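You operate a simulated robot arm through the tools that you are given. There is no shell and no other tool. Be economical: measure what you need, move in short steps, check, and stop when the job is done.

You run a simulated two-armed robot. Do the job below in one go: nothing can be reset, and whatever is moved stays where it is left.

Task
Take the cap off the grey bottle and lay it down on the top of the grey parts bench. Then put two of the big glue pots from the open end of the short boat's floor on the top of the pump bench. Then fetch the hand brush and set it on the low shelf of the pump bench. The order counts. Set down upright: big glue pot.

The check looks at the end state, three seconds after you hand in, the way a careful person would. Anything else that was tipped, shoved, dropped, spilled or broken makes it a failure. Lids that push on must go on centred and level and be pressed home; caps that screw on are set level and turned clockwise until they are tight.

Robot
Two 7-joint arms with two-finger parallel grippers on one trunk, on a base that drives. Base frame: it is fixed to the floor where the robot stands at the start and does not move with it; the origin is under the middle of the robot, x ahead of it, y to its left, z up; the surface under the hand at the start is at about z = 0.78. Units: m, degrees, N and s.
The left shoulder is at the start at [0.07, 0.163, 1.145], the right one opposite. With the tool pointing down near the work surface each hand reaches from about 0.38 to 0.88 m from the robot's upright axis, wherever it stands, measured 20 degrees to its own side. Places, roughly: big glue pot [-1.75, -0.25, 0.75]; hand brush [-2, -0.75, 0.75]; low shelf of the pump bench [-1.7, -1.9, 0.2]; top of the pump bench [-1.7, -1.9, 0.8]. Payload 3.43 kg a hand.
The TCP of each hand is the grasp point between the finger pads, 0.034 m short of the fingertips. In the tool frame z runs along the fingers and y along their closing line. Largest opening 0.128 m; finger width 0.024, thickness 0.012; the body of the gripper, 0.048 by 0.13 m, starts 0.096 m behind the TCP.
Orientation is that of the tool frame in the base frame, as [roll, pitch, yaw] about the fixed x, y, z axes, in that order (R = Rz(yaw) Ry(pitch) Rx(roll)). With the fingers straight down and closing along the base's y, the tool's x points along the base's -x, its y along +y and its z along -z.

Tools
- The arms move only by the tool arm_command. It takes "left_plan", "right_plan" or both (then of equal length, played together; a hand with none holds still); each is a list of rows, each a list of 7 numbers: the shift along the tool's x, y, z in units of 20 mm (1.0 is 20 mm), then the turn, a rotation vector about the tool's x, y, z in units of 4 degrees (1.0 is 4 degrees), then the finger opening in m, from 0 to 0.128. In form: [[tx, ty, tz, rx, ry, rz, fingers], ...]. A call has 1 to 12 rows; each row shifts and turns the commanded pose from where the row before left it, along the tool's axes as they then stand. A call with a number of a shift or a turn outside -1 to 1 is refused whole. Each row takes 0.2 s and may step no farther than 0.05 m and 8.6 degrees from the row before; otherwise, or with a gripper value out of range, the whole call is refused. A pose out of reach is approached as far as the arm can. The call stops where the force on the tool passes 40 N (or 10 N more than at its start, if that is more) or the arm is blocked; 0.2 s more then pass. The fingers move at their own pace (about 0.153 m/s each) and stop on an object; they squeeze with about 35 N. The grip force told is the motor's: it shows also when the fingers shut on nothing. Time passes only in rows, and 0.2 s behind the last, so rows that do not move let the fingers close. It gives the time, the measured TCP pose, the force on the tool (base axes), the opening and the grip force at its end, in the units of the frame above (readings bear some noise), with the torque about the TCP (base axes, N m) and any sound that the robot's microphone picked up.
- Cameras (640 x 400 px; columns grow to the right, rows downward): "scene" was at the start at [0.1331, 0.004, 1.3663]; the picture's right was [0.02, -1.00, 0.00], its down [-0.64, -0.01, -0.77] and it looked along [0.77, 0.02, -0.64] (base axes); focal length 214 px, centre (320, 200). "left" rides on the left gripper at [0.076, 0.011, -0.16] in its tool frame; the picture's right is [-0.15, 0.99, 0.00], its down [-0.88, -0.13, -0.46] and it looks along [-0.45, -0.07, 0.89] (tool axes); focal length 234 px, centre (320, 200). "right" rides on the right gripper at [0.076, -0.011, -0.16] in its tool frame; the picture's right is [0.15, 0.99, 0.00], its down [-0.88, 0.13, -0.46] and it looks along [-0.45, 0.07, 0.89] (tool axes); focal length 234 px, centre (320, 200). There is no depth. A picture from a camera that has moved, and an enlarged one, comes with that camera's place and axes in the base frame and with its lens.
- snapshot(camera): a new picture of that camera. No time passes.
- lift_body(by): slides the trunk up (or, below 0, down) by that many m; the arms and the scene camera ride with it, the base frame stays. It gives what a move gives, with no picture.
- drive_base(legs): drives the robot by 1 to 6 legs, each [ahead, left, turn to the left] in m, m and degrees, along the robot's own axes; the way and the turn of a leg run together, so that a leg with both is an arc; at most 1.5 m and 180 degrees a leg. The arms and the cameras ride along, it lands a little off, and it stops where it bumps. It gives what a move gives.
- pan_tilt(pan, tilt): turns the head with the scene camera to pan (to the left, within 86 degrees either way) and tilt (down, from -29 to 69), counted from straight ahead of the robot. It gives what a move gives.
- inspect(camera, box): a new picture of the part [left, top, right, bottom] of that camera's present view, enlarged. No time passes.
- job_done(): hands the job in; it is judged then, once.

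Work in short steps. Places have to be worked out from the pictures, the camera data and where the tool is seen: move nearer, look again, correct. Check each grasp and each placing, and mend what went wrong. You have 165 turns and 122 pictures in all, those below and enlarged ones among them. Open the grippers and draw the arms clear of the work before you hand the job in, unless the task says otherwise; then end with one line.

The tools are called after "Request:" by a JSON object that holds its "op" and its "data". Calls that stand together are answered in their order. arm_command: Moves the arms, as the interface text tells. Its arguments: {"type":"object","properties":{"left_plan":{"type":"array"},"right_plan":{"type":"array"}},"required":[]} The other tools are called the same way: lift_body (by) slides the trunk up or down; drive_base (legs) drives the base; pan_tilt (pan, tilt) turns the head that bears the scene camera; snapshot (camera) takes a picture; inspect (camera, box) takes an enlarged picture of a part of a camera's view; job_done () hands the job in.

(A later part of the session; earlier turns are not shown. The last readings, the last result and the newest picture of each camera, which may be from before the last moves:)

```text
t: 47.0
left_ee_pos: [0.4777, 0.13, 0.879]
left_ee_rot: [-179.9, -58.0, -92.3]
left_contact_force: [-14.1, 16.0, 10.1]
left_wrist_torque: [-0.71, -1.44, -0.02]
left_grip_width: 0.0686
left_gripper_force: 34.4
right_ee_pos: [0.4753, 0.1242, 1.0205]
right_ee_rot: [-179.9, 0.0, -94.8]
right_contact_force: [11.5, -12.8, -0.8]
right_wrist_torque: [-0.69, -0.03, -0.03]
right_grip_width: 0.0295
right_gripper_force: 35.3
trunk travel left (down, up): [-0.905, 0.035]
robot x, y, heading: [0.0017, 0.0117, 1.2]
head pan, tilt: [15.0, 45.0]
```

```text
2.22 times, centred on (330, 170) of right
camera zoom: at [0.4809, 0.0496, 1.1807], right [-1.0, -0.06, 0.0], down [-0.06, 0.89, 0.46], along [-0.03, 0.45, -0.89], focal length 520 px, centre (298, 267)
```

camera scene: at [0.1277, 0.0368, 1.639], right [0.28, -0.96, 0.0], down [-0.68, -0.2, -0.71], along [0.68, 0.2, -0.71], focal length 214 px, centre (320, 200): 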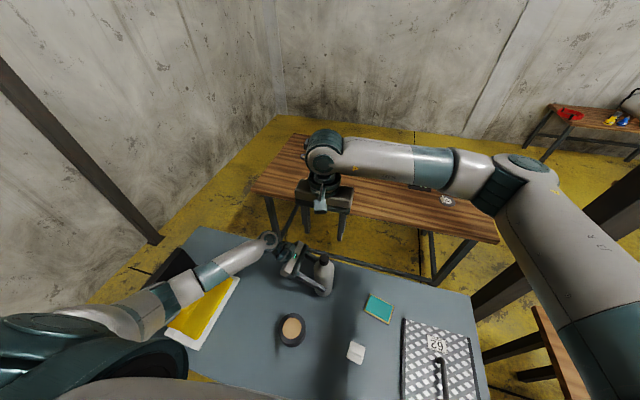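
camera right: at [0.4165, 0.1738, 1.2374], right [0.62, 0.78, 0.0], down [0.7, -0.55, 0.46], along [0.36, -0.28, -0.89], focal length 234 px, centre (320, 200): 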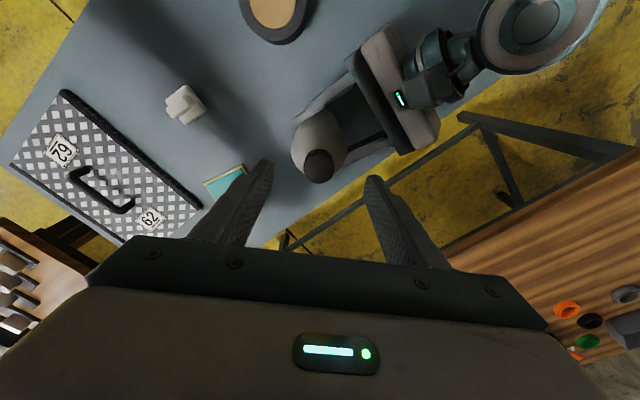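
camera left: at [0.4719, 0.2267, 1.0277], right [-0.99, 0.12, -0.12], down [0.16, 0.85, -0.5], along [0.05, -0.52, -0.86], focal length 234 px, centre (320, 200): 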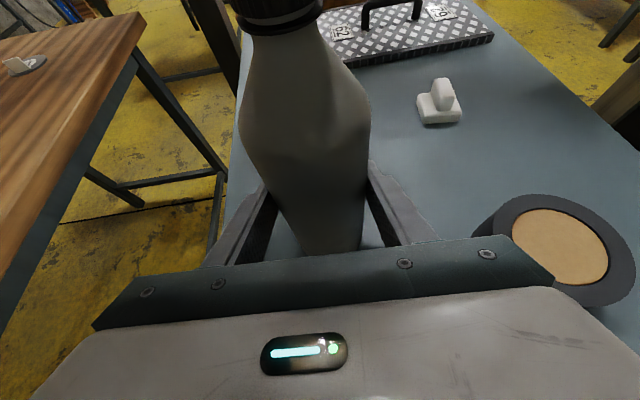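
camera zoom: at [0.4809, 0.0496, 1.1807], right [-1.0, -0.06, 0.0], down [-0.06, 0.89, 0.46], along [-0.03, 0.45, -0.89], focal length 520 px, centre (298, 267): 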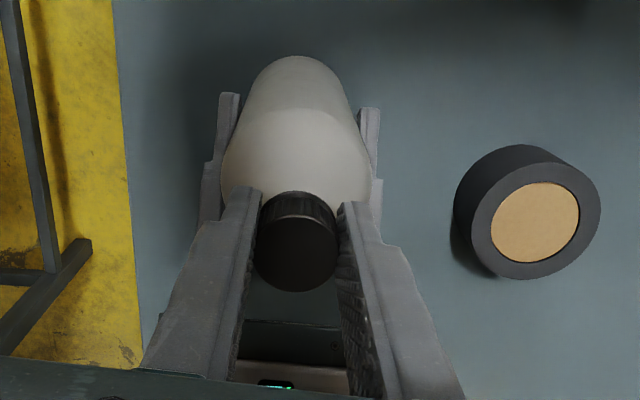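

Turned 132°. Open, wind back 128° and regrip.

Request:
{"op": "arm_command", "data": {"right_plan": [[0, 0, 0, 0, 0, 0, 0.06], [0, 0, 0, 0, 0, 0, 0.06], [0, 0, 0, 0, 0, 1, 0.06], [0, 0, 0, 0, 0, 1, 0.06], [0, 0, 0, 0, 0, 1, 0.06], [0, 0, 0, 0, 0, 1, 0.06], [0, 0, 0, 0, 0, 1, 0.06], [0, 0, 0, 0, 0, 1, 0.06], [0, 0, 0, 0, 0, 1, 0.06], [0, 0, 0, 0, 0, 1, 0.06], [0, 0, 0, 0, 0, 1, 0.06], [0, 0, 0, 0, 0, 1, 0.06]]}}

Request:
{"op": "arm_command", "data": {"right_plan": [[0, 0, 0, 0, 0, 1, 0.06], [0, 0, 0, 0, 0, 1, 0.06], [0, 0, 0, 0, 0, 1, 0.06], [0, 0, 0, 0, 0, 1, 0.06], [0, 0, 0, 0, 0, 1, 0.06], [0, 0, 0, 0, 0, 1, 0.06], [0, 0, 0, 0, 0, 1, 0.06], [0, 0, 0, 0, 0, 1, 0.06], [0, 0, 0, 0, 0, 1, 0.06], [0, 0, 0, 0, 0, 1, 0.06], [0, 0, 0, 0, 0, 1, 0.06], [0, 0, 0, 0, 0, 1, 0.06]]}}

Request:
{"op": "arm_command", "data": {"right_plan": [[0, 0, 0, 0, 0, 1, 0.06], [0, 0, 0, 0, 0, 1, 0.06], [0, 0, 0, 0, 0, 1, 0.06], [0, 0, 0, 0, 0, 1, 0.06], [0, 0, 0, 0, 0, 1, 0.06], [0, 0, 0, 0, 0, 1, 0.06], [0, 0, 0, 0, 0, 1, 0.06], [0, 0, 0, 0, 0, 1, 0.06], [0, 0, 0, 0, 0, 1, 0.06], [0, 0, 0, 0, 0, 1, 0.06]]}}

Request:
{"op": "snapshot", "data": {"camera": "right"}}

```text
t: 49.6
left_ee_pos: [0.4789, 0.1313, 0.8786]
left_ee_rot: [-180.0, -58.0, -92.2]
left_contact_force: [1.3, -0.6, 4.3]
left_wrist_torque: [0.04, -0.12, -0.03]
left_grip_width: 0.0685
left_gripper_force: 35.0
right_ee_pos: [0.4754, 0.1257, 1.0204]
right_ee_rot: [179.9, 0.0, -134.9]
right_contact_force: [0.0, -0.7, 0.0]
right_wrist_torque: [0.03, 0.03, 0.02]
right_grip_width: 0.0599
right_gripper_force: 0.2
trunk travel left (down, up): [-0.905, 0.035]
robot x, y, heading: [0.0018, 0.0127, 1.2]
head pan, tilt: [15.0, 45.0]
```

```text
t: 52.2
left_ee_pos: [0.4788, 0.1306, 0.8793]
left_ee_rot: [179.9, -57.9, -92.1]
left_contact_force: [0.7, 0.9, 4.1]
left_wrist_torque: [0.09, -0.07, -0.02]
left_grip_width: 0.0688
left_gripper_force: 34.7
right_ee_pos: [0.4759, 0.1242, 1.0207]
right_ee_rot: [-180.0, 0.0, 177.1]
right_contact_force: [-0.7, -0.1, -0.6]
right_wrist_torque: [0.0, -0.03, -0.01]
right_grip_width: 0.0602
right_gripper_force: 0.0
trunk travel left (down, up): [-0.905, 0.035]
robot x, y, heading: [0.0, 0.0095, 1.0]
head pan, tilt: [15.0, 45.0]
```

```text
t: 54.4
left_ee_pos: [0.4783, 0.1312, 0.8795]
left_ee_rot: [180.0, -57.8, -92.3]
left_contact_force: [1.0, 1.1, 2.6]
left_wrist_torque: [0.03, 0.01, -0.01]
left_grip_width: 0.0686
left_gripper_force: 34.7
right_ee_pos: [0.4755, 0.124, 1.0212]
right_ee_rot: [180.0, 0.0, 137.1]
right_contact_force: [-0.6, -0.2, 0.0]
right_wrist_torque: [0.01, 0.0, 0.0]
right_grip_width: 0.06
right_gripper_force: 0.0
trunk travel left (down, up): [-0.905, 0.035]
robot x, y, heading: [0.0019, 0.0107, 1.2]
head pan, tilt: [15.0, 45.0]
```

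```text
91 pictures are left
camera right: at [0.4129, 0.1689, 1.1805], right [0.57, 0.82, 0.0], down [0.73, -0.5, 0.46], along [0.38, -0.26, -0.89], focal length 234 px, centre (320, 200)
```

right: 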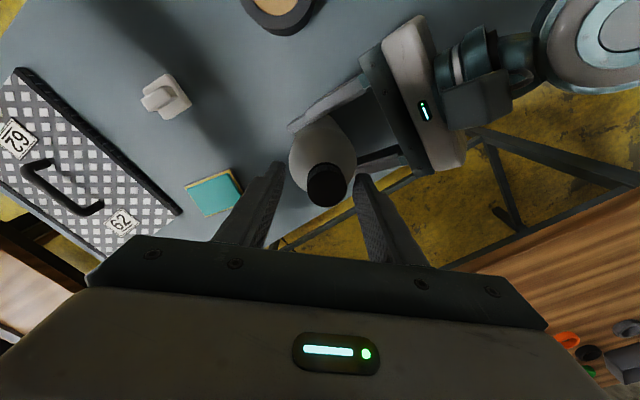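

The cap seems ~7 mm towards the right-hand finger now. Check the bottle for tilt.

Request:
{"op": "inspect", "data": {"camera": "scene", "box": [280, 220, 370, 310]}}

Request:
{"op": "inspect", "data": {"camera": "right", "box": [220, 80, 440, 260]}}

```text
4.44 times, centred on (325, 265) of scene
camera zoom: at [0.1274, 0.0365, 1.639], right [0.28, -0.96, 0.0], down [-0.68, -0.2, -0.71], along [0.68, 0.2, -0.71], focal length 953 px, centre (298, -89)
```

zoom: 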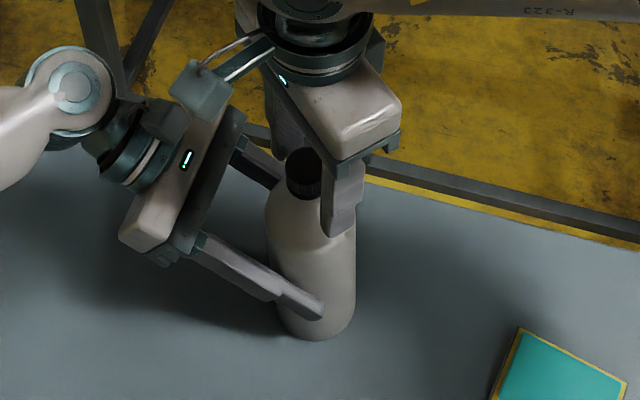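

```text
2.22 times, centred on (330, 170) of right
camera zoom: at [0.4129, 0.1689, 1.1805], right [0.57, 0.82, 0.0], down [0.73, -0.5, 0.46], along [0.38, -0.26, -0.89], focal length 520 px, centre (298, 267)
```

zoom: 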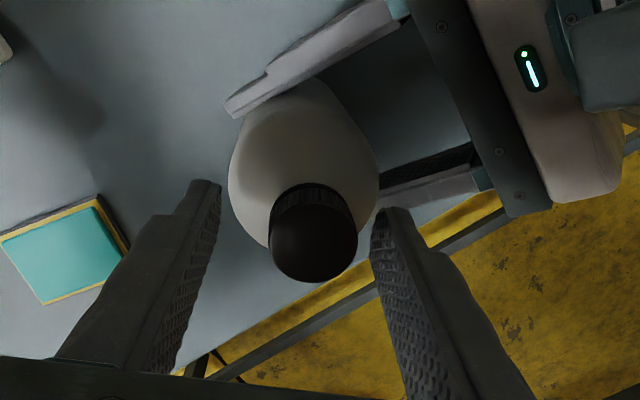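

The bottle leans ~2° towards +y in the left grip. Recentre the right hand by 7 mm in +y and regrip.

Request:
{"op": "arm_command", "data": {"right_plan": [[0.24, 0.25, 0, 0, 0, 0, 0.06], [0, 0, 0, 0, 0, 0, 0.045], [0, 0, 0, 0, 0, 0, 0.03], [0, 0, 0, 0, 0, 0, 0.01], [0, 0, 0, 0, 0, 0, 0.01], [0, 0, 0, 0, 0, -1, 0.01], [0, 0, 0, 0, 0, -1, 0.01], [0, 0, -0.02, 0, 0, -1, 0.01], [0, 0, -0.02, 0, 0, -1, 0.01], [0, 0, -0.02, 0, 0, -1, 0.01], [0, 0, -0.02, 0, 0, -1, 0.01], [0, 0, -0.02, 0, 0, -1, 0.01]]}}

Request:
{"op": "arm_command", "data": {"right_plan": [[0, 0, -0.02, 0, 0, -1, 0.01], [0, 0, -0.02, 0, 0, -1, 0.01], [0, 0, -0.02, 0, 0, -1, 0.01], [0, 0, -0.02, 0, 0, -1, 0.01], [0, 0, -0.02, 0, 0, -1, 0.01], [0, 0, -0.02, 0, 0, -1, 0.01], [0, 0, -0.02, 0, 0, -1, 0.01], [0, 0, -0.02, 0, 0, -1, 0.01], [0, 0, -0.02, 0, 0, -1, 0.01], [0, 0, -0.02, 0, 0, -1, 0.01]]}}

Request:
{"op": "inspect", "data": {"camera": "right", "box": [220, 80, 440, 260]}}

```text
t: 57.0
left_ee_pos: [0.4794, 0.1316, 0.8797]
left_ee_rot: [-179.8, -57.8, -92.1]
left_contact_force: [8.5, 10.7, 2.0]
left_wrist_torque: [-1.07, 0.34, 0.1]
left_grip_width: 0.0684
left_gripper_force: 34.8
right_ee_pos: [0.4768, 0.133, 1.021]
right_ee_rot: [-179.9, -0.1, 165.3]
right_contact_force: [-10.5, -11.4, -4.0]
right_wrist_torque: [-0.37, 0.92, -0.11]
right_grip_width: 0.0292
right_gripper_force: 34.4
trunk travel left (down, up): [-0.905, 0.035]
robot x, y, heading: [0.0014, 0.0096, 1.4]
head pan, tilt: [15.0, 45.0]
```

```text
t: 59.2
left_ee_pos: [0.4789, 0.1313, 0.8792]
left_ee_rot: [180.0, -58.0, -92.3]
left_contact_force: [1.9, 7.5, 26.3]
left_wrist_torque: [-0.49, 0.01, 0.01]
left_grip_width: 0.0686
left_gripper_force: 35.2
right_ee_pos: [0.4755, 0.131, 1.0244]
right_ee_rot: [-179.9, 0.0, -154.8]
right_contact_force: [-2.9, -6.6, -27.4]
right_wrist_torque: [-0.6, 0.5, -0.01]
right_grip_width: 0.0291
right_gripper_force: 35.2
trunk travel left (down, up): [-0.905, 0.035]
robot x, y, heading: [0.0035, 0.0109, 1.2]
head pan, tilt: [15.0, 45.0]
```

```text
2.22 times, centred on (330, 170) of right
camera zoom: at [0.4123, 0.0901, 1.1858], right [-0.55, 0.83, 0.0], down [0.74, 0.49, 0.46], along [0.38, 0.25, -0.89], focal length 520 px, centre (298, 267)
```

zoom: 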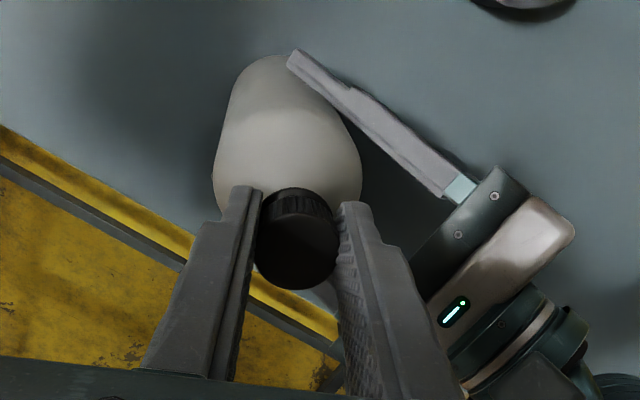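

The pull is 27 N, so the cap is still threaded and I am lifting too quickly. Ease down 2 mm and keep turning.

Request:
{"op": "arm_command", "data": {"right_plan": [[0, 0, 0.1, 0, 0, -1, 0.01], [0, 0, 0, 0, 0, -1, 0.01], [0, 0, 0, 0, 0, -1, 0.01], [0, 0, 0, 0, 0, -1, 0.01], [0, 0, 0, 0, 0, -1, 0.01], [0, 0, 0, 0, 0, -1, 0.01], [0, 0, 0, 0, 0, -1, 0.01], [0, 0, 0, 0, 0, -1, 0.01], [0, 0, 0, 0, 0, -1, 0.01], [0, 0, 0, 0, 0, -1, 0.01], [0, 0, 0, 0, 0, -1, 0.01], [0, 0, 0, 0, 0, -1, 0.01]]}}

Request:
{"op": "arm_command", "data": {"right_plan": [[0, 0, 0, 0, 0, -1, 0.01], [0, 0, 0, 0, 0, -1, 0.01], [0, 0, 0, 0, 0, -1, 0.01], [0, 0, 0, 0, 0, -1, 0.01]]}}

Request:
{"op": "inspect", "data": {"camera": "right", "box": [220, 80, 440, 260]}}

```text
t: 61.8
left_ee_pos: [0.4787, 0.1308, 0.8793]
left_ee_rot: [179.9, -57.8, -92.3]
left_contact_force: [-6.9, 15.1, 5.3]
left_wrist_torque: [-0.86, -1.31, 0.07]
left_grip_width: 0.0686
left_gripper_force: 35.6
right_ee_pos: [0.4769, 0.1315, 1.0249]
right_ee_rot: [-179.9, 0.0, -106.8]
right_contact_force: [6.0, -13.4, -1.5]
right_wrist_torque: [-0.77, 0.26, -0.04]
right_grip_width: 0.0292
right_gripper_force: 35.6
trunk travel left (down, up): [-0.905, 0.035]
robot x, y, heading: [0.005, 0.0138, 1.0]
head pan, tilt: [15.0, 45.0]
```

```text
t: 62.8
left_ee_pos: [0.4775, 0.1319, 0.8791]
left_ee_rot: [179.8, -57.8, -92.3]
left_contact_force: [-14.2, 11.5, -1.2]
left_wrist_torque: [-0.82, -1.87, 0.08]
left_grip_width: 0.0688
left_gripper_force: 34.8
right_ee_pos: [0.4767, 0.1319, 1.0236]
right_ee_rot: [-179.9, 0.0, -90.8]
right_contact_force: [13.0, -10.8, -0.2]
right_wrist_torque: [-0.73, -0.02, -0.06]
right_grip_width: 0.0293
right_gripper_force: 35.1
trunk travel left (down, up): [-0.905, 0.035]
robot x, y, heading: [0.0036, 0.009, 1.0]
head pan, tilt: [15.0, 45.0]
```

```text
2.22 times, centred on (330, 170) of right
camera zoom: at [0.4869, 0.0568, 1.1846], right [-0.99, -0.13, 0.0], down [-0.12, 0.88, 0.46], along [-0.06, 0.45, -0.89], focal length 520 px, centre (298, 267)
```

zoom: 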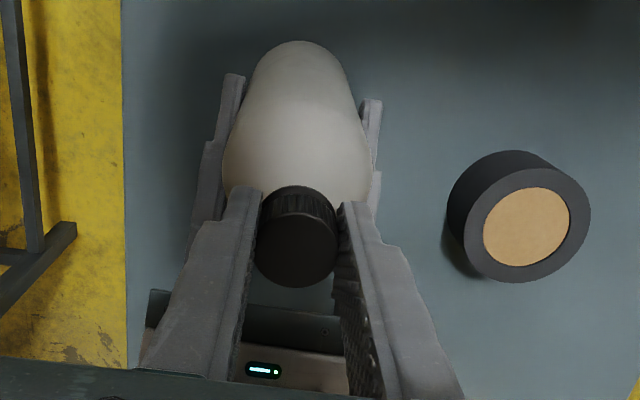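

About 264° turned in all. Test whether it is free with a 4 mm lift.

Request:
{"op": "arm_command", "data": {"right_plan": [[0, 0, -0.1, 0, 0, -0.5, 0.01], [0, 0, -0.1, 0, 0, 0, 0.01], [0, 0, 0, 0, 0, 0, 0.01]]}}

```text
t: 63.6
left_ee_pos: [0.4793, 0.1304, 0.8803]
left_ee_rot: [-179.9, -58.1, -92.3]
left_contact_force: [-13.6, 5.7, 17.3]
left_wrist_torque: [-0.32, -1.52, 0.04]
left_grip_width: 0.0692
left_gripper_force: 35.1
right_ee_pos: [0.4752, 0.1308, 1.0285]
right_ee_rot: [-180.0, 0.0, -88.8]
right_contact_force: [13.2, -5.3, -18.1]
right_wrist_torque: [-0.49, -0.45, -0.02]
right_grip_width: 0.0294
right_gripper_force: 35.2
trunk travel left (down, up): [-0.905, 0.035]
robot x, y, heading: [0.0002, 0.0115, 1.1]
head pan, tilt: [15.0, 45.0]
```

Still threaded. Ease back, open and wind back for another turn.

Request:
{"op": "arm_command", "data": {"right_plan": [[0, 0, 0.15, 0, 0, 0, 0.01], [0, 0, 0, 0, 0, 0, 0.06], [0, 0, 0, 0, 0, 0, 0.06], [0, 0, 0, 0, 0, 1, 0.06], [0, 0, 0, 0, 0, 1, 0.06], [0, 0, 0, 0, 0, 1, 0.06], [0, 0, 0, 0, 0, 1, 0.06], [0, 0, 0, 0, 0, 1, 0.06], [0, 0, 0, 0, 0, 1, 0.06], [0, 0, 0, 0, 0, 1, 0.06], [0, 0, 0, 0, 0, 1, 0.06], [0, 0, 0, 0, 0, 1, 0.06]]}}

Request:
{"op": "arm_command", "data": {"right_plan": [[0, 0, 0, 0, 0, 1, 0.06], [0, 0, 0, 0, 0, 1, 0.06], [0, 0, 0, 0, 0, 1, 0.06], [0, 0, 0, 0, 0, 1, 0.06], [0, 0, 0, 0, 0, 1, 0.06], [0, 0, 0, 0, 0, 1, 0.06], [0, 0, 0, 0, 0, 1, 0.06], [0, 0, 0, 0, 0, 1, 0.06], [0, 0, 0, 0, 0, 1, 0.06], [0, 0, 0, 0, 0, 1, 0.06], [0, 0, 0, 0, 0, 1, 0.06], [0, 0, 0, 0, 0, 1, 0.06]]}}

Request:
{"op": "arm_command", "data": {"right_plan": [[0, 0, 0, 0, 0, 1, 0.06], [0, 0, 0, 0, 0, 1, 0.06], [0, 0, 0, 0, 0, 1, 0.06], [0, 0, 0, 0, 0, 1, 0.06], [0, 0, 0, 0, 0, 1, 0.06], [0, 0, 0, 0, 0, 1, 0.06], [0, 0, 0, 0, 0, 1, 0.06], [0, 0, 0, 0, 0, 1, 0.06], [0, 0, 0, 0, 0, 1, 0.06], [0, 0, 0, 0, 0, 1, 0.06], [0, 0, 0, 0, 0, 1, 0.06], [0, 0, 0, 0, 0, 1, 0.06]]}}

Request:
{"op": "inspect", "data": {"camera": "right", "box": [220, 80, 440, 260]}}

Request:
{"op": "inspect", "data": {"camera": "scene", "box": [280, 220, 370, 310]}}

```text
t: 66.2
left_ee_pos: [0.4791, 0.131, 0.8786]
left_ee_rot: [179.9, -57.9, -92.0]
left_contact_force: [-0.2, -0.2, -0.6]
left_wrist_torque: [0.04, -0.02, 0.01]
left_grip_width: 0.0687
left_gripper_force: 34.5
right_ee_pos: [0.4761, 0.1322, 1.0259]
right_ee_rot: [179.9, 0.0, -124.9]
right_contact_force: [-0.8, -1.0, -0.5]
right_wrist_torque: [0.0, -0.02, 0.03]
right_grip_width: 0.06
right_gripper_force: 0.1
trunk travel left (down, up): [-0.905, 0.035]
robot x, y, heading: [0.0029, 0.0086, 1.4]
head pan, tilt: [15.0, 45.0]
```

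```text
t: 68.8
left_ee_pos: [0.4794, 0.1307, 0.8789]
left_ee_rot: [179.9, -57.9, -92.2]
left_contact_force: [-0.7, 0.5, -0.8]
left_wrist_torque: [0.01, -0.02, -0.03]
left_grip_width: 0.0688
left_gripper_force: 34.6
right_ee_pos: [0.4759, 0.1319, 1.0244]
right_ee_rot: [-179.9, 0.0, -172.9]
right_contact_force: [0.4, 0.0, 0.2]
right_wrist_torque: [-0.01, 0.0, 0.01]
right_grip_width: 0.0602
right_gripper_force: 0.0
trunk travel left (down, up): [-0.905, 0.035]
robot x, y, heading: [0.001, 0.01, 1.4]
head pan, tilt: [15.0, 45.0]
```

```text
t: 71.4
left_ee_pos: [0.4786, 0.1305, 0.8791]
left_ee_rot: [179.8, -57.8, -92.1]
left_contact_force: [0.3, 0.3, -1.4]
left_wrist_torque: [-0.02, 0.0, 0.02]
left_grip_width: 0.0687
left_gripper_force: 34.7
right_ee_pos: [0.4765, 0.1322, 1.0244]
right_ee_rot: [-179.9, -0.1, 139.1]
right_contact_force: [0.6, -0.2, 0.4]
right_wrist_torque: [0.04, 0.01, -0.01]
right_grip_width: 0.06
right_gripper_force: 0.0
trunk travel left (down, up): [-0.905, 0.035]
robot x, y, heading: [-0.0002, 0.0088, 1.1]
head pan, tilt: [15.0, 45.0]
```

```text
2.22 times, centred on (330, 170) of right
camera zoom: at [0.4118, 0.1741, 1.1854], right [0.54, 0.84, 0.0], down [0.75, -0.48, 0.46], along [0.38, -0.24, -0.89], focal length 520 px, centre (298, 267)
```

zoom: 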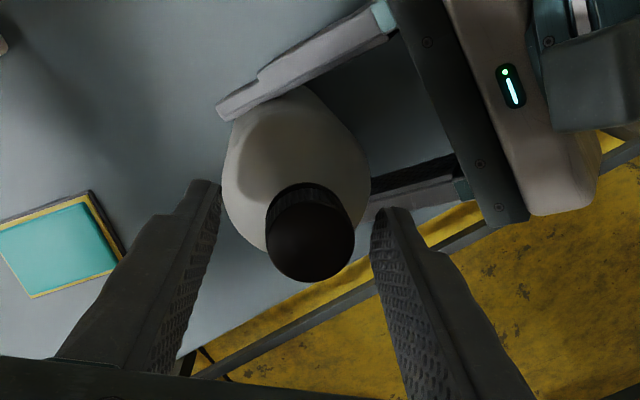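

```text
4.44 times, centred on (325, 265) of scene
camera zoom: at [0.1278, 0.0367, 1.639], right [0.28, -0.96, 0.0], down [-0.68, -0.2, -0.71], along [0.68, 0.2, -0.71], focal length 953 px, centre (298, -89)
```

zoom: 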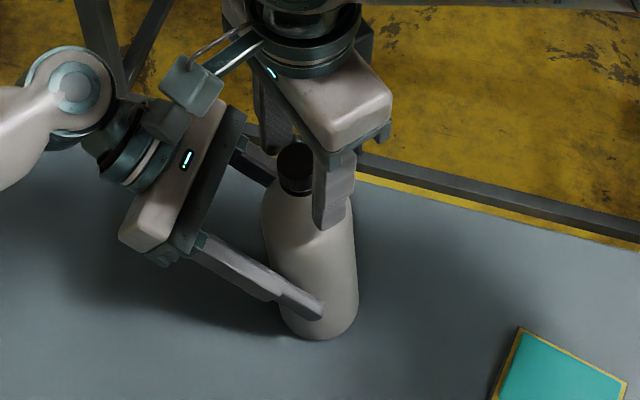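

The bottle leans ~5° to +y; grip the cap at (0.476, 0.139), and pull it back upright by 11 mm in −y before turning on.

Request:
{"op": "arm_command", "data": {"right_plan": [[0.22, 0.25, 0, 0, 0, 0, 0.06], [0, 0, 0, 0, 0, 0, 0.045], [0, 0, 0, 0, 0, 0, 0.03], [0, 0, 0, 0, 0, 0, 0.01], [0, 0, 0, 0, 0, 0, 0.01], [-0.2, -0.22, 0, 0, 0, 0, 0.01], [-0.2, -0.22, 0, 0, 0, 0, 0.01], [0, 0, 0, 0, 0, 0, 0.01]]}}

Request:
{"op": "inspect", "data": {"camera": "scene", "box": [280, 220, 370, 310]}}

```text
t: 73.2
left_ee_pos: [0.4785, 0.1314, 0.8787]
left_ee_rot: [-180.0, -57.9, -92.3]
left_contact_force: [3.7, -15.0, -1.2]
left_wrist_torque: [1.07, -0.05, 0.05]
left_grip_width: 0.0688
left_gripper_force: 34.5
right_ee_pos: [0.4763, 0.1277, 1.0255]
right_ee_rot: [179.9, 0.0, 139.3]
right_contact_force: [-3.7, 14.5, -0.2]
right_wrist_torque: [0.98, 0.54, 0.0]
right_grip_width: 0.0293
right_gripper_force: 34.9
trunk travel left (down, up): [-0.905, 0.035]
robot x, y, heading: [0.0063, 0.0115, 1.1]
head pan, tilt: [15.0, 45.0]
```

```text
4.44 times, centred on (325, 265) of scene
camera zoom: at [0.1278, 0.0369, 1.639], right [0.28, -0.96, 0.0], down [-0.68, -0.2, -0.71], along [0.68, 0.2, -0.71], focal length 953 px, centre (298, -89)
```

zoom: 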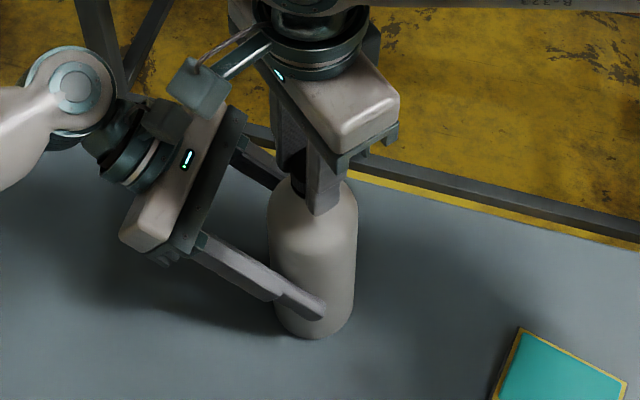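

Upright again. Continue unscrewing.

Request:
{"op": "arm_command", "data": {"right_plan": [[0, 0, 0, 0, 0, -1, 0.01], [0, 0, 0, 0, 0, -1, 0.01], [0, 0, 0, 0, 0, -1, 0.01], [0, 0, 0, 0, 0, -1, 0.01], [0, 0, 0, 0, 0, -1, 0.01], [0, 0, 0, 0, 0, -1, 0.01], [0, 0, 0, 0, 0, -1, 0.01], [0, 0, 0, 0, 0, -1, 0.01], [0, 0, 0, 0, 0, -1, 0.01], [0, 0, 0, 0, 0, -1, 0.01], [0, 0, 0, 0, 0, -1, 0.01], [0, 0, 0, 0, 0, -1, 0.01]]}}

Request:
{"op": "arm_command", "data": {"right_plan": [[0, 0, 0, 0, 0, -1, 0.01], [0, 0, 0, 0, 0, -1, 0.01], [0, 0, 0, 0, 0, -1, 0.01], [0, 0, 0, 0, 0, -1, 0.01], [0, 0, -0.02, 0, 0, -1, 0.01], [0, 0, -0.02, 0, 0, -1, 0.01], [0, 0, -0.02, 0, 0, -1, 0.01], [0, 0, -0.02, 0, 0, -1, 0.01], [0, 0, -0.02, 0, 0, -1, 0.01], [0, 0, -0.02, 0, 0, -1, 0.01]]}}

Request:
{"op": "arm_command", "data": {"right_plan": [[0, 0, 0, 0, 0, -1, 0.01], [0, 0, 0, 0, 0, -1, 0.01], [0, 0, 0, 0, 0, -1, 0.01], [0, 0, 0, 0, 0, -1, 0.01], [0, 0, 0, 0, 0, -1, 0.01], [0, 0, 0, 0, 0, -1, 0.01], [0, 0, 0, 0, 0, -1, 0.01], [0, 0, 0, 0, 0, -1, 0.01], [0, 0, 0, 0, 0, -1, 0.01], [0, 0, 0, 0, 0, -1, 0.01], [0, 0, 0, 0, 0, -1, 0.01]]}}

Request:
{"op": "inspect", "data": {"camera": "right", "box": [220, 80, 440, 260]}}

```text
t: 75.8
left_ee_pos: [0.4782, 0.1321, 0.8786]
left_ee_rot: [179.9, -57.9, -92.1]
left_contact_force: [7.5, 9.1, -2.3]
left_wrist_torque: [-1.09, 0.91, 0.15]
left_grip_width: 0.0684
left_gripper_force: 35.3
right_ee_pos: [0.4763, 0.1265, 1.0242]
right_ee_rot: [180.0, 0.0, -172.8]
right_contact_force: [-7.1, -9.1, 0.5]
right_wrist_torque: [-0.23, 0.21, -0.11]
right_grip_width: 0.0293
right_gripper_force: 34.9
trunk travel left (down, up): [-0.905, 0.035]
robot x, y, heading: [0.0002, 0.0105, 1.5]
head pan, tilt: [15.0, 45.0]
```

```text
t: 78.0
left_ee_pos: [0.4792, 0.1298, 0.8783]
left_ee_rot: [180.0, -57.9, -92.2]
left_contact_force: [3.3, 8.1, 1.4]
left_wrist_torque: [-0.94, 0.34, 0.04]
left_grip_width: 0.0688
left_gripper_force: 35.1
right_ee_pos: [0.4778, 0.1254, 1.0276]
right_ee_rot: [180.0, 0.0, -132.8]
right_contact_force: [-2.0, -7.6, -1.8]
right_wrist_torque: [-0.18, 0.1, -0.05]
right_grip_width: 0.0291
right_gripper_force: 34.8
trunk travel left (down, up): [-0.905, 0.035]
robot x, y, heading: [0.0026, 0.0071, 1.2]
head pan, tilt: [15.0, 45.0]
```

```text
t: 80.4
left_ee_pos: [0.4781, 0.1317, 0.8792]
left_ee_rot: [179.9, -57.8, -92.1]
left_contact_force: [-8.0, 6.9, -1.1]
left_wrist_torque: [-0.85, -1.01, 0.06]
left_grip_width: 0.0686
left_gripper_force: 35.0
right_ee_pos: [0.4755, 0.1266, 1.0274]
right_ee_rot: [-180.0, 0.0, -88.8]
right_contact_force: [8.0, -7.3, -0.6]
right_wrist_torque: [-0.18, -0.13, -0.08]
right_grip_width: 0.0293
right_gripper_force: 35.0
trunk travel left (down, up): [-0.905, 0.035]
robot x, y, heading: [0.0027, 0.0131, 1.2]
head pan, tilt: [15.0, 45.0]
```

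```text
2.22 times, centred on (330, 170) of right
camera zoom: at [0.49, 0.052, 1.188], right [-0.99, -0.17, 0.0], down [-0.15, 0.88, 0.46], along [-0.08, 0.45, -0.89], focal length 520 px, centre (298, 267)
```

zoom: 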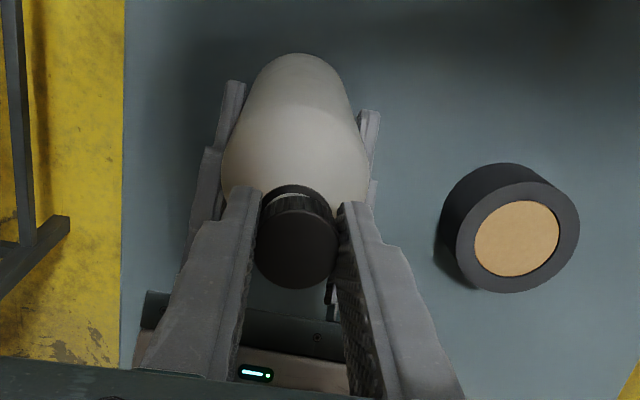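

Neck finish is now showing beneath the cap after ~396°. Turn a little more while testing a lift.

Request:
{"op": "arm_command", "data": {"right_plan": [[0, 0, -0.1, 0, 0, -1, 0.01], [0, 0, -0.05, 0, 0, -1, 0.01], [0, 0, -0.05, 0, 0, -1, 0.01], [0, 0, 0, 0, 0, -1, 0.01], [0, 0, 0, 0, 0, -1, 0.01], [0, 0, 0, 0, 0, -1, 0.01]]}}

```text
t: 81.8
left_ee_pos: [0.479, 0.1312, 0.8792]
left_ee_rot: [179.9, -57.9, -92.2]
left_contact_force: [-2.6, -8.2, -3.4]
left_wrist_torque: [1.07, -0.3, -0.05]
left_grip_width: 0.0685
left_gripper_force: 35.3
right_ee_pos: [0.4766, 0.119, 1.0277]
right_ee_rot: [-179.6, 0.0, -86.0]
right_contact_force: [2.7, 8.3, 1.0]
right_wrist_torque: [0.19, -0.04, 0.02]
right_grip_width: 0.0295
right_gripper_force: 35.3
right hand out of reach, approached as far as the arm can: row 1, 2, 3, 4, 5, 6
trunk travel left (down, up): [-0.905, 0.035]
robot x, y, heading: [0.005, 0.0081, 1.1]
head pan, tilt: [15.0, 45.0]
```

Wrist limit reached. Open, wind back and regrip once more.

Request:
{"op": "arm_command", "data": {"right_plan": [[0, 0, 0, 0, 0, 1, 0.01], [0, 0, 0, 0, 0, 1, 0.01], [0, 0, 0, 0, 0, 1, 0.01], [0, 0, 0.1, 0, 0, 0.5, 0.01], [0, 0, 0, 0, 0, 0, 0.06], [0, 0, 0, 0, 0, 0, 0.06], [0, 0, 0, 0, 0, 1, 0.06], [0, 0, 0, 0, 0, 1, 0.06], [0, 0, 0, 0, 0, 1, 0.06], [0, 0, 0, 0, 0, 1, 0.06], [0, 0, 0, 0, 0, 1, 0.06], [0, 0, 0, 0, 0, 1, 0.06]]}}

Request:
{"op": "arm_command", "data": {"right_plan": [[0, 0, 0, 0, 0, 1, 0.06], [0, 0, 0, 0, 0, 1, 0.06], [0, 0, 0, 0, 0, 1, 0.06], [0, 0, 0, 0, 0, 1, 0.06], [0, 0, 0, 0, 0, 1, 0.06], [0, 0, 0, 0, 0, 1, 0.06], [0, 0, 0, 0, 0, 1, 0.06], [0, 0, 0, 0, 0, 1, 0.06], [0, 0, 0, 0, 0, 1, 0.06], [0, 0, 0, 0, 0, 1, 0.06], [0, 0, 0, 0, 0, 1, 0.06], [0, 0, 0, 0, 0, 1, 0.06]]}}

Request:
{"op": "arm_command", "data": {"right_plan": [[0, 0, 0, 0, 0, 1, 0.06], [0, 0, 0, 0, 0, 1, 0.06], [0, 0, 0, 0, 0, 1, 0.06], [0, 0, 0, 0, 0, 1, 0.06], [0, 0, 0, 0, 0, 1, 0.06], [0, 0, 0, 0, 0, 1, 0.06], [0, 0, 0, 0, 0, 1, 0.06], [0, 0, 0, 0, 0, 1, 0.06], [0, 0, 0, 0, 0, 1, 0.06], [0, 0, 0, 0, 0, 1, 0.06], [0, 0, 0, 0, 0, 1, 0.06], [0, 0, 0, 0, 0, 1, 0.06]]}}

Request:
{"op": "inspect", "data": {"camera": "right", "box": [220, 80, 440, 260]}}

```text
t: 84.4
left_ee_pos: [0.478, 0.1308, 0.8785]
left_ee_rot: [180.0, -57.9, -92.1]
left_contact_force: [0.5, -0.5, -0.1]
left_wrist_torque: [0.04, 0.0, -0.02]
left_grip_width: 0.0688
left_gripper_force: 34.6
right_ee_pos: [0.4764, 0.1184, 1.0281]
right_ee_rot: [-179.7, 0.3, -124.1]
right_contact_force: [0.7, -0.6, -0.8]
right_wrist_torque: [0.02, 0.01, -0.02]
right_grip_width: 0.0599
right_gripper_force: 0.0
trunk travel left (down, up): [-0.905, 0.035]
robot x, y, heading: [0.0012, 0.0106, 1.2]
head pan, tilt: [15.0, 45.0]
```

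```text
t: 87.0
left_ee_pos: [0.4789, 0.1315, 0.8793]
left_ee_rot: [180.0, -58.0, -92.1]
left_contact_force: [-0.5, 0.1, -0.6]
left_wrist_torque: [0.02, 0.02, 0.03]
left_grip_width: 0.0687
left_gripper_force: 34.8
right_ee_pos: [0.4762, 0.1175, 1.0269]
right_ee_rot: [180.0, 0.4, -172.1]
right_contact_force: [-0.2, -0.2, -0.4]
right_wrist_torque: [0.01, -0.02, 0.02]
right_grip_width: 0.0599
right_gripper_force: 0.0
trunk travel left (down, up): [-0.905, 0.035]
robot x, y, heading: [0.0058, 0.0133, 1.0]
head pan, tilt: [15.0, 45.0]
```

```text
t: 89.6
left_ee_pos: [0.4795, 0.1307, 0.8789]
left_ee_rot: [179.8, -57.9, -92.2]
left_contact_force: [0.1, 0.2, -1.2]
left_wrist_torque: [0.0, -0.02, 0.04]
left_grip_width: 0.0686
left_gripper_force: 35.4
right_ee_pos: [0.4762, 0.1193, 1.0275]
right_ee_rot: [179.6, 0.3, 140.0]
right_contact_force: [-0.4, 0.4, 0.0]
right_wrist_torque: [0.01, -0.01, -0.04]
right_grip_width: 0.0598
right_gripper_force: 0.0
trunk travel left (down, up): [-0.905, 0.035]
robot x, y, heading: [-0.0006, 0.0097, 1.4]
head pan, tilt: [15.0, 45.0]
```

```text
2.22 times, centred on (330, 170) of right
camera zoom: at [0.4109, 0.1596, 1.1872], right [0.53, 0.85, 0.01], down [0.75, -0.47, 0.46], along [0.4, -0.24, -0.89], focal length 520 px, centre (298, 267)
```

zoom: 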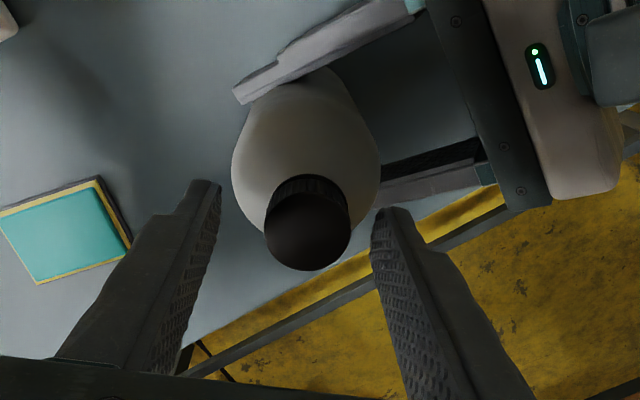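

Cap at (0.476, 0.125). Shift 6 mm, regrip and turn with light lifting.

Request:
{"op": "arm_command", "data": {"right_plan": [[0.19, 0.22, 0, 0, 0, 0, 0.06], [0, 0, 0, 0, 0, 0, 0.045], [0, 0, 0, 0, 0, 0, 0.03], [0, 0, 0, 0, 0, 0, 0.01], [0, 0, 0, 0, 0, 0, 0.01], [0, 0, 0, 0, 0, -1, 0.01], [0, 0, 0, 0, 0, -1, 0.01], [0, 0, 0, 0, 0, -1, 0.01], [0, 0, 0, 0, 0, -1, 0.01], [0, 0, 0, 0, 0, -1, 0.01], [0, 0, 0, 0, 0, -1, 0.01], [0, 0, 0, 0, 0, -1, 0.01]]}}

Request:
{"op": "arm_command", "data": {"right_plan": [[0, 0, 0, 0, 0, -1, 0.01], [0, 0, 0, 0, 0, -1, 0.01], [0, 0, -0.02, 0, 0, -1, 0.01], [0, 0, -0.02, 0, 0, -1, 0.01], [0, 0, -0.02, 0, 0, -1, 0.01], [0, 0, -0.02, 0, 0, -1, 0.01], [0, 0, -0.02, 0, 0, -1, 0.01], [0, 0, -0.02, 0, 0, -1, 0.01], [0, 0, -0.02, 0, 0, -1, 0.01], [0, 0, -0.02, 0, 0, -1, 0.01]]}}

Request:
{"op": "arm_command", "data": {"right_plan": [[0, 0, 0, 0, 0, -1, 0.01], [0, 0, 0, 0, 0, -1, 0.01], [0, 0, 0, 0, 0, -1, 0.01], [0, 0, 0, 0, 0, -1, 0.01], [0, 0, 0, 0, 0, -1, 0.01], [0, 0, 0, 0, 0, -1, 0.01], [0, 0, 0, 0, 0, -1, 0.01], [0, 0, 0, 0, 0, -1, 0.01], [0, 0, 0, 0, 0, -1, 0.01], [0, 0, -0.1, 0, 0, -1, 0.01], [0, 0, -0.1, 0, 0, -1, 0.01]]}}

Request:
{"op": "inspect", "data": {"camera": "right", "box": [220, 80, 440, 260]}}

```text
t: 92.2
left_ee_pos: [0.4788, 0.1321, 0.8788]
left_ee_rot: [180.0, -58.0, -92.1]
left_contact_force: [4.6, 1.4, -1.4]
left_wrist_torque: [-0.1, 0.52, 0.08]
left_grip_width: 0.0685
left_gripper_force: 34.9
right_ee_pos: [0.4763, 0.1245, 1.0278]
right_ee_rot: [179.8, 0.4, 168.2]
right_contact_force: [-5.3, -0.8, 2.1]
right_wrist_torque: [-0.05, 0.14, -0.06]
right_grip_width: 0.0292
right_gripper_force: 34.6
trunk travel left (down, up): [-0.905, 0.035]
robot x, y, heading: [0.0042, 0.0094, 1.1]
head pan, tilt: [15.0, 45.0]
```

```text
t: 94.4
left_ee_pos: [0.4787, 0.1317, 0.8792]
left_ee_rot: [179.9, -57.8, -92.1]
left_contact_force: [3.0, 8.4, 0.5]
left_wrist_torque: [-1.03, 0.49, 0.03]
left_grip_width: 0.0687
left_gripper_force: 35.4
right_ee_pos: [0.4766, 0.1234, 1.0301]
right_ee_rot: [-179.8, 0.3, -152.0]
right_contact_force: [-3.5, -9.0, -2.2]
right_wrist_torque: [-0.21, 0.07, -0.03]
right_grip_width: 0.029
right_gripper_force: 34.9
trunk travel left (down, up): [-0.905, 0.035]
robot x, y, heading: [0.0004, 0.0108, 1.2]
head pan, tilt: [15.0, 45.0]
```

```text
t: 96.8
left_ee_pos: [0.4786, 0.1316, 0.879]
left_ee_rot: [180.0, -57.8, -92.2]
left_contact_force: [-2.4, 7.5, 3.8]
left_wrist_torque: [-0.97, -0.34, -0.01]
left_grip_width: 0.069
left_gripper_force: 34.8
right_ee_pos: [0.4779, 0.1246, 1.0356]
right_ee_rot: [-179.6, 0.2, -108.0]
right_contact_force: [2.4, -6.7, -5.0]
right_wrist_torque: [-0.14, -0.04, -0.05]
right_grip_width: 0.0291
right_gripper_force: 34.7
trunk travel left (down, up): [-0.905, 0.035]
robot x, y, heading: [0.0, 0.0088, 1.3]
head pan, tilt: [15.0, 45.0]
```

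```text
2.22 times, centred on (330, 170) of right
camera zoom: at [0.4633, 0.0497, 1.195], right [-0.99, 0.17, -0.01], down [0.14, 0.88, 0.46], along [0.08, 0.45, -0.89], focal length 520 px, centre (298, 267)
```

zoom: 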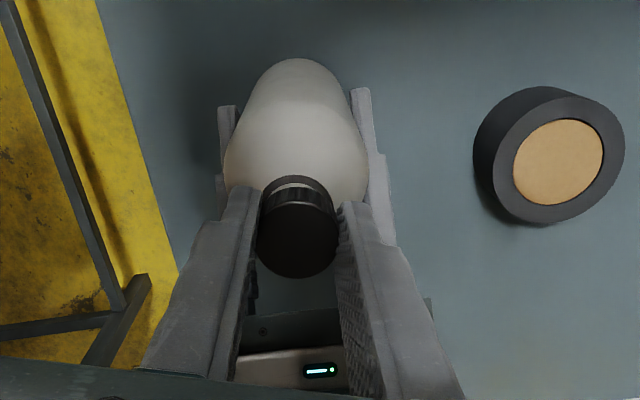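

Lifting is easier now (5 N). Lift 6 mm more, slowly.

Request:
{"op": "arm_command", "data": {"right_plan": [[0, 0, -0.1, 0, 0, -1, 0.01], [0, 0, -0.1, 0, 0, -1, 0.01], [0, 0, -0.1, 0, 0, -0.5, 0.01], [0, 0, 0, 0, 0, 0, 0.01]]}}

Request:
{"op": "inspect", "data": {"camera": "right", "box": [220, 80, 440, 260]}}

```text
t: 97.8
left_ee_pos: [0.4793, 0.1307, 0.8791]
left_ee_rot: [179.9, -57.9, -92.1]
left_contact_force: [-0.9, 0.2, -0.3]
left_wrist_torque: [0.06, -0.2, -0.04]
left_grip_width: 0.0684
left_gripper_force: 35.2
right_ee_pos: [0.4757, 0.1246, 1.0415]
right_ee_rot: [-179.6, 0.2, -98.0]
right_contact_force: [0.7, 0.7, -0.1]
right_wrist_torque: [0.01, -0.08, 0.01]
right_grip_width: 0.0293
right_gripper_force: 34.7
trunk travel left (down, up): [-0.905, 0.035]
robot x, y, heading: [-0.0006, 0.009, 1.2]
head pan, tilt: [15.0, 45.0]
```

```text
2.22 times, centred on (330, 170) of right
camera zoom: at [0.476, 0.0491, 1.2014], right [-1.0, -0.01, -0.01], down [-0.01, 0.89, 0.46], along [0.0, 0.46, -0.89], focal length 520 px, centre (298, 267)
```

zoom: 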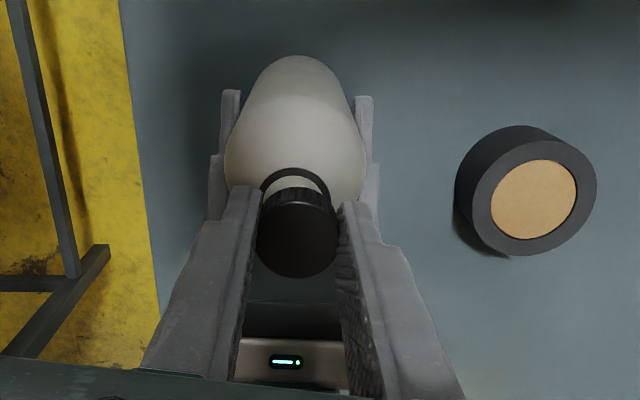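

Forces vanish: the cap is off (a tamper ring stays on the neck). Lift it clear.

Request:
{"op": "arm_command", "data": {"right_plan": [[0, 0, -1, 0, 0, 0, 0.01], [0, 0, -1, 0, 0, 0, 0.01], [0, 0, -1, 0, 0, 0, 0.01], [0, 0, -1, 0, 0, 0, 0.01], [0, 0, -1, 0, 0, 0, 0.01]]}}

Request:
{"op": "snapshot", "data": {"camera": "right"}}

Request:
{"op": "inspect", "data": {"camera": "scene", "box": [270, 180, 410, 310]}}

```text
t: 99.0
left_ee_pos: [0.4792, 0.1323, 0.8784]
left_ee_rot: [180.0, -58.0, -92.2]
left_contact_force: [-0.5, 0.0, -0.9]
left_wrist_torque: [0.01, -0.03, 0.02]
left_grip_width: 0.0686
left_gripper_force: 35.1
right_ee_pos: [0.4759, 0.124, 1.1411]
right_ee_rot: [-179.5, 0.2, -98.0]
right_contact_force: [0.6, -0.2, -0.6]
right_wrist_torque: [-0.01, 0.0, 0.02]
right_grip_width: 0.0292
right_gripper_force: 34.8
trunk travel left (down, up): [-0.905, 0.035]
robot x, y, heading: [0.0031, 0.0118, 1.1]
head pan, tilt: [15.0, 45.0]
```

```text
79 pictures are left
camera right: at [0.4755, 0.0484, 1.3011], right [-1.0, -0.01, -0.01], down [-0.01, 0.89, 0.46], along [0.0, 0.46, -0.89], focal length 234 px, centre (320, 200)
```

right: 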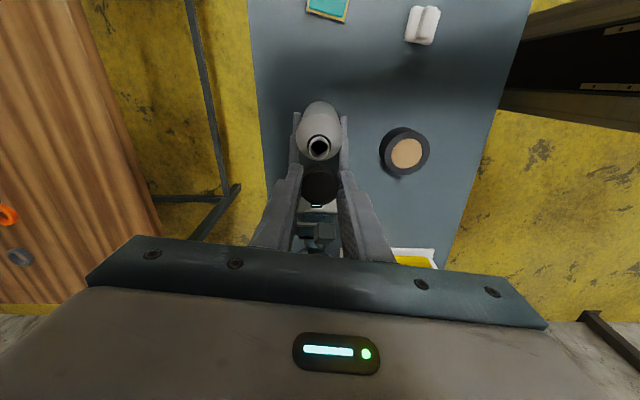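

```text
3.08 times, centred on (340, 245) of scene
camera zoom: at [0.1274, 0.0366, 1.639], right [0.28, -0.96, 0.0], down [-0.68, -0.2, -0.71], along [0.68, 0.2, -0.71], focal length 660 px, centre (258, 62)
```

zoom: 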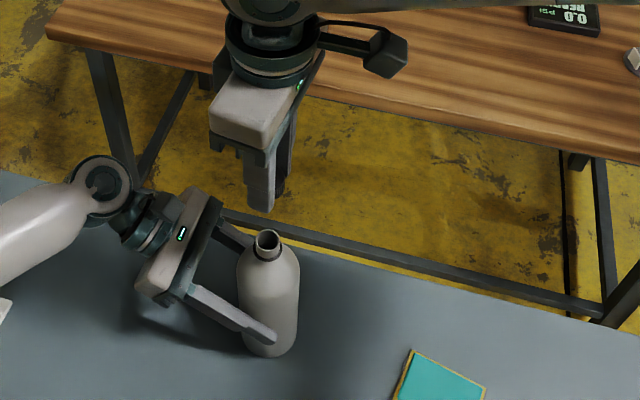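

Cap is held and the bottle is open and upright. Move the cap over the free spot at (0.42, 0.02) and lower.

Request:
{"op": "arm_command", "data": {"right_plan": [[0.93, 0.34, 0, 0, 0, 0, 0.01], [0.93, 0.34, 0, 0, 0, 0, 0.01], [0.93, 0.34, 0, 0, 0, 0, 0.01], [0.93, 0.34, 0, 0, 0, 0, 0.01], [0.93, 0.34, 0, 0, 0, 0, 0.01], [0.93, 0.34, 0, 0, 0, 0, 0.01], [0, 0, 1, 0, 0, 0, 0.01], [0, 0, 1, 0, 0, 0, 0.01], [0, 0, 1, 0, 0, 0, 0.01], [0, 0, 1, 0, 0, 0, 0.01], [0, 0, 1, 0, 0, 0, 0.01]]}}

Request:
{"op": "arm_command", "data": {"right_plan": [[0, 0, 1, 0, 0, 0, 0.01], [0, 0, 1, 0, 0, 0, 0.01], [0, 0, 1, 0, 0, 0, 0.01], [0, 0, 1, 0, 0, 0, 0.01], [0, 0, 1, 0, 0, 0, 0.01], [0, 0, 1, 0, 0, 0, 0.01], [0, 0, 1, 0, 0, 0, 0.01], [0, 0, 1, 0, 0, 0, 0.01]]}}

Request:
{"op": "snapshot", "data": {"camera": "right"}}

Request:
{"op": "inspect", "data": {"camera": "scene", "box": [270, 180, 450, 370]}}

```text
t: 101.4
left_ee_pos: [0.4793, 0.1316, 0.879]
left_ee_rot: [179.9, -57.9, -92.1]
left_contact_force: [-0.3, -0.1, -0.5]
left_wrist_torque: [0.04, 0.0, 0.02]
left_grip_width: 0.0684
left_gripper_force: 35.1
right_ee_pos: [0.4196, 0.0187, 1.0401]
right_ee_rot: [-179.6, 0.1, -98.0]
right_contact_force: [-0.3, -0.8, 0.5]
right_wrist_torque: [0.03, 0.0, 0.01]
right_grip_width: 0.0294
right_gripper_force: 35.0
trunk travel left (down, up): [-0.905, 0.035]
robot x, y, heading: [-0.0003, 0.013, 1.1]
head pan, tilt: [15.0, 45.0]
```

```text
t: 103.2
left_ee_pos: [0.4784, 0.131, 0.8796]
left_ee_rot: [179.9, -57.8, -92.2]
left_contact_force: [-0.7, 0.1, -0.3]
left_wrist_torque: [-0.01, -0.01, 0.02]
left_grip_width: 0.0686
left_gripper_force: 35.1
right_ee_pos: [0.4228, 0.0198, 0.8799]
right_ee_rot: [-179.6, 0.2, -98.0]
right_contact_force: [0.1, -0.7, -0.2]
right_wrist_torque: [0.01, -0.01, -0.03]
right_grip_width: 0.0292
right_gripper_force: 34.6
trunk travel left (down, up): [-0.905, 0.035]
robot x, y, heading: [0.0018, 0.0122, 1.3]
head pan, tilt: [15.0, 45.0]
```

```text
77 pictures are left
camera right: at [0.4219, -0.0558, 1.0401], right [-1.0, -0.01, -0.01], down [-0.01, 0.89, 0.46], along [0.0, 0.46, -0.89], focal length 234 px, centre (320, 200)
```

right: 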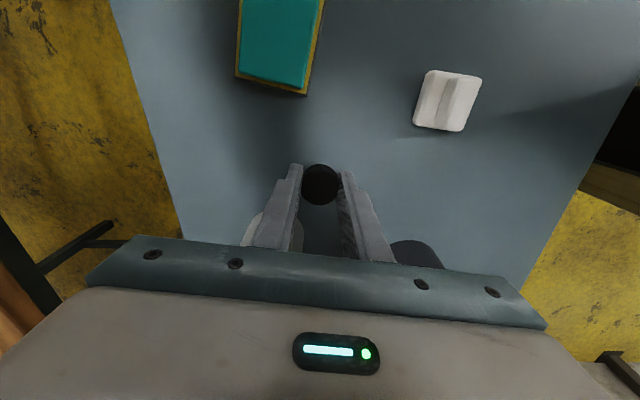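

```text
2.11 times, centred on (360, 275) of scene
camera zoom: at [0.1279, 0.0367, 1.639], right [0.28, -0.96, 0.0], down [-0.68, -0.2, -0.71], along [0.68, 0.2, -0.71], focal length 452 px, centre (236, 42)
```

zoom: 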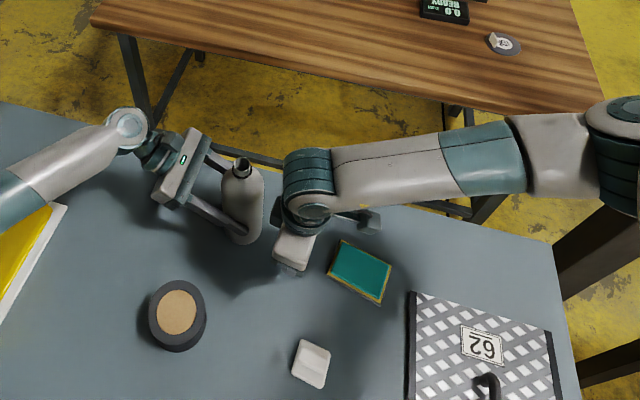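

The spot is clear. Lower until contact.

Request:
{"op": "arm_command", "data": {"right_plan": [[0, 0, 1, 0, 0, 0, 0.01], [0, 0, 1, 0, 0, 0, 0.01], [0, 0, 0.5, 0, 0, 0, 0.01], [0, 0, 0.2, 0, 0, 0, 0.01], [0, 0, 0.1, 0, 0, 0, 0.01]]}}

```text
t: 104.4
left_ee_pos: [0.4789, 0.1314, 0.879]
left_ee_rot: [-180.0, -57.9, -92.1]
left_contact_force: [-0.6, 0.2, -0.9]
left_wrist_torque: [-0.01, 0.03, 0.01]
left_grip_width: 0.0684
left_gripper_force: 35.2
right_ee_pos: [0.4219, 0.02, 0.8238]
right_ee_rot: [-179.7, 0.1, -98.0]
right_contact_force: [-0.4, -0.3, 0.4]
right_wrist_torque: [0.02, 0.06, 0.0]
right_grip_width: 0.0291
right_gripper_force: 34.7
trunk travel left (down, up): [-0.905, 0.035]
robot x, y, heading: [-0.0014, 0.013, 1.2]
head pan, tilt: [15.0, 45.0]
```

Request:
{"op": "arm_command", "data": {"right_plan": [[0, 0, 0.1, 0, 0, 0, 0.01], [0, 0, 0.1, 0, 0, 0, 0.01]]}}

Request:
{"op": "inspect", "data": {"camera": "right", "box": [240, 110, 400, 260]}}

```text
t: 105.0
left_ee_pos: [0.4793, 0.1302, 0.8787]
left_ee_rot: [179.9, -57.9, -92.0]
left_contact_force: [-0.4, -0.8, -1.7]
left_wrist_torque: [0.03, -0.01, -0.03]
left_grip_width: 0.0685
left_gripper_force: 35.4
right_ee_pos: [0.4217, 0.0196, 0.8204]
right_ee_rot: [-179.6, 0.2, -98.0]
right_contact_force: [0.4, 0.4, -0.5]
right_wrist_torque: [-0.06, 0.01, 0.0]
right_grip_width: 0.0289
right_gripper_force: 35.2
trunk travel left (down, up): [-0.905, 0.035]
robot x, y, heading: [-0.0009, 0.0148, 1.1]
head pan, tilt: [15.0, 45.0]
```

```text
2.67 times, centred on (320, 185) of right
camera zoom: at [0.4219, -0.0563, 0.9801], right [-1.0, -0.01, -0.01], down [-0.01, 0.89, 0.46], along [0.0, 0.46, -0.89], focal length 624 px, centre (320, 240)
```

zoom: 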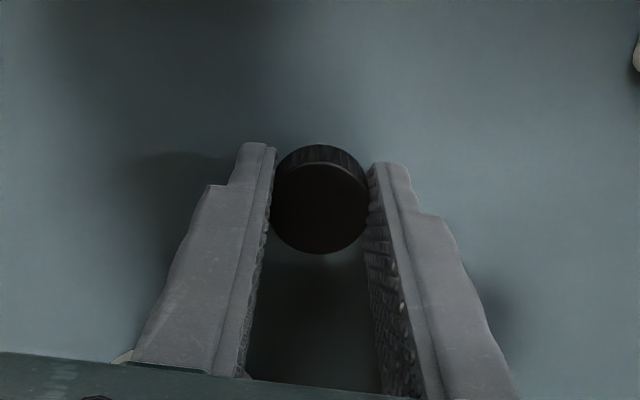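

Not yet touching; go on in 2 mm steps.

Request:
{"op": "arm_command", "data": {"right_plan": [[0, 0, 0.1, 0, 0, 0, 0.01], [0, 0, 0.1, 0, 0, 0, 0.01]]}}

Request:
{"op": "arm_command", "data": {"right_plan": [[0, 0, 0.1, 0, 0, 0, 0.01]]}}

```text
t: 105.6
left_ee_pos: [0.4785, 0.1317, 0.8798]
left_ee_rot: [180.0, -57.9, -92.1]
left_contact_force: [-0.2, -0.5, -1.6]
left_wrist_torque: [0.01, 0.01, 0.01]
left_grip_width: 0.0687
left_gripper_force: 35.4
right_ee_pos: [0.4227, 0.0197, 0.8157]
right_ee_rot: [-179.6, 0.2, -97.9]
right_contact_force: [-0.3, 0.3, -0.2]
right_wrist_torque: [-0.03, -0.04, 0.0]
right_grip_width: 0.0294
right_gripper_force: 34.9
trunk travel left (down, up): [-0.905, 0.035]
robot x, y, heading: [0.0054, 0.0126, 1.1]
head pan, tilt: [15.0, 45.0]
```

```text
t: 106.0
left_ee_pos: [0.4783, 0.1315, 0.88]
left_ee_rot: [-180.0, -57.9, -92.1]
left_contact_force: [-0.5, -0.2, -0.9]
left_wrist_torque: [0.0, 0.02, -0.02]
left_grip_width: 0.0685
left_gripper_force: 35.3
right_ee_pos: [0.4229, 0.0201, 0.8149]
right_ee_rot: [-179.5, 0.3, -98.0]
right_contact_force: [0.0, -1.1, 4.3]
right_wrist_torque: [-0.11, 0.11, 0.02]
right_grip_width: 0.0293
right_gripper_force: 34.8
trunk travel left (down, up): [-0.905, 0.035]
robot x, y, heading: [0.0033, 0.0097, 1.3]
head pan, tilt: [15.0, 45.0]
```

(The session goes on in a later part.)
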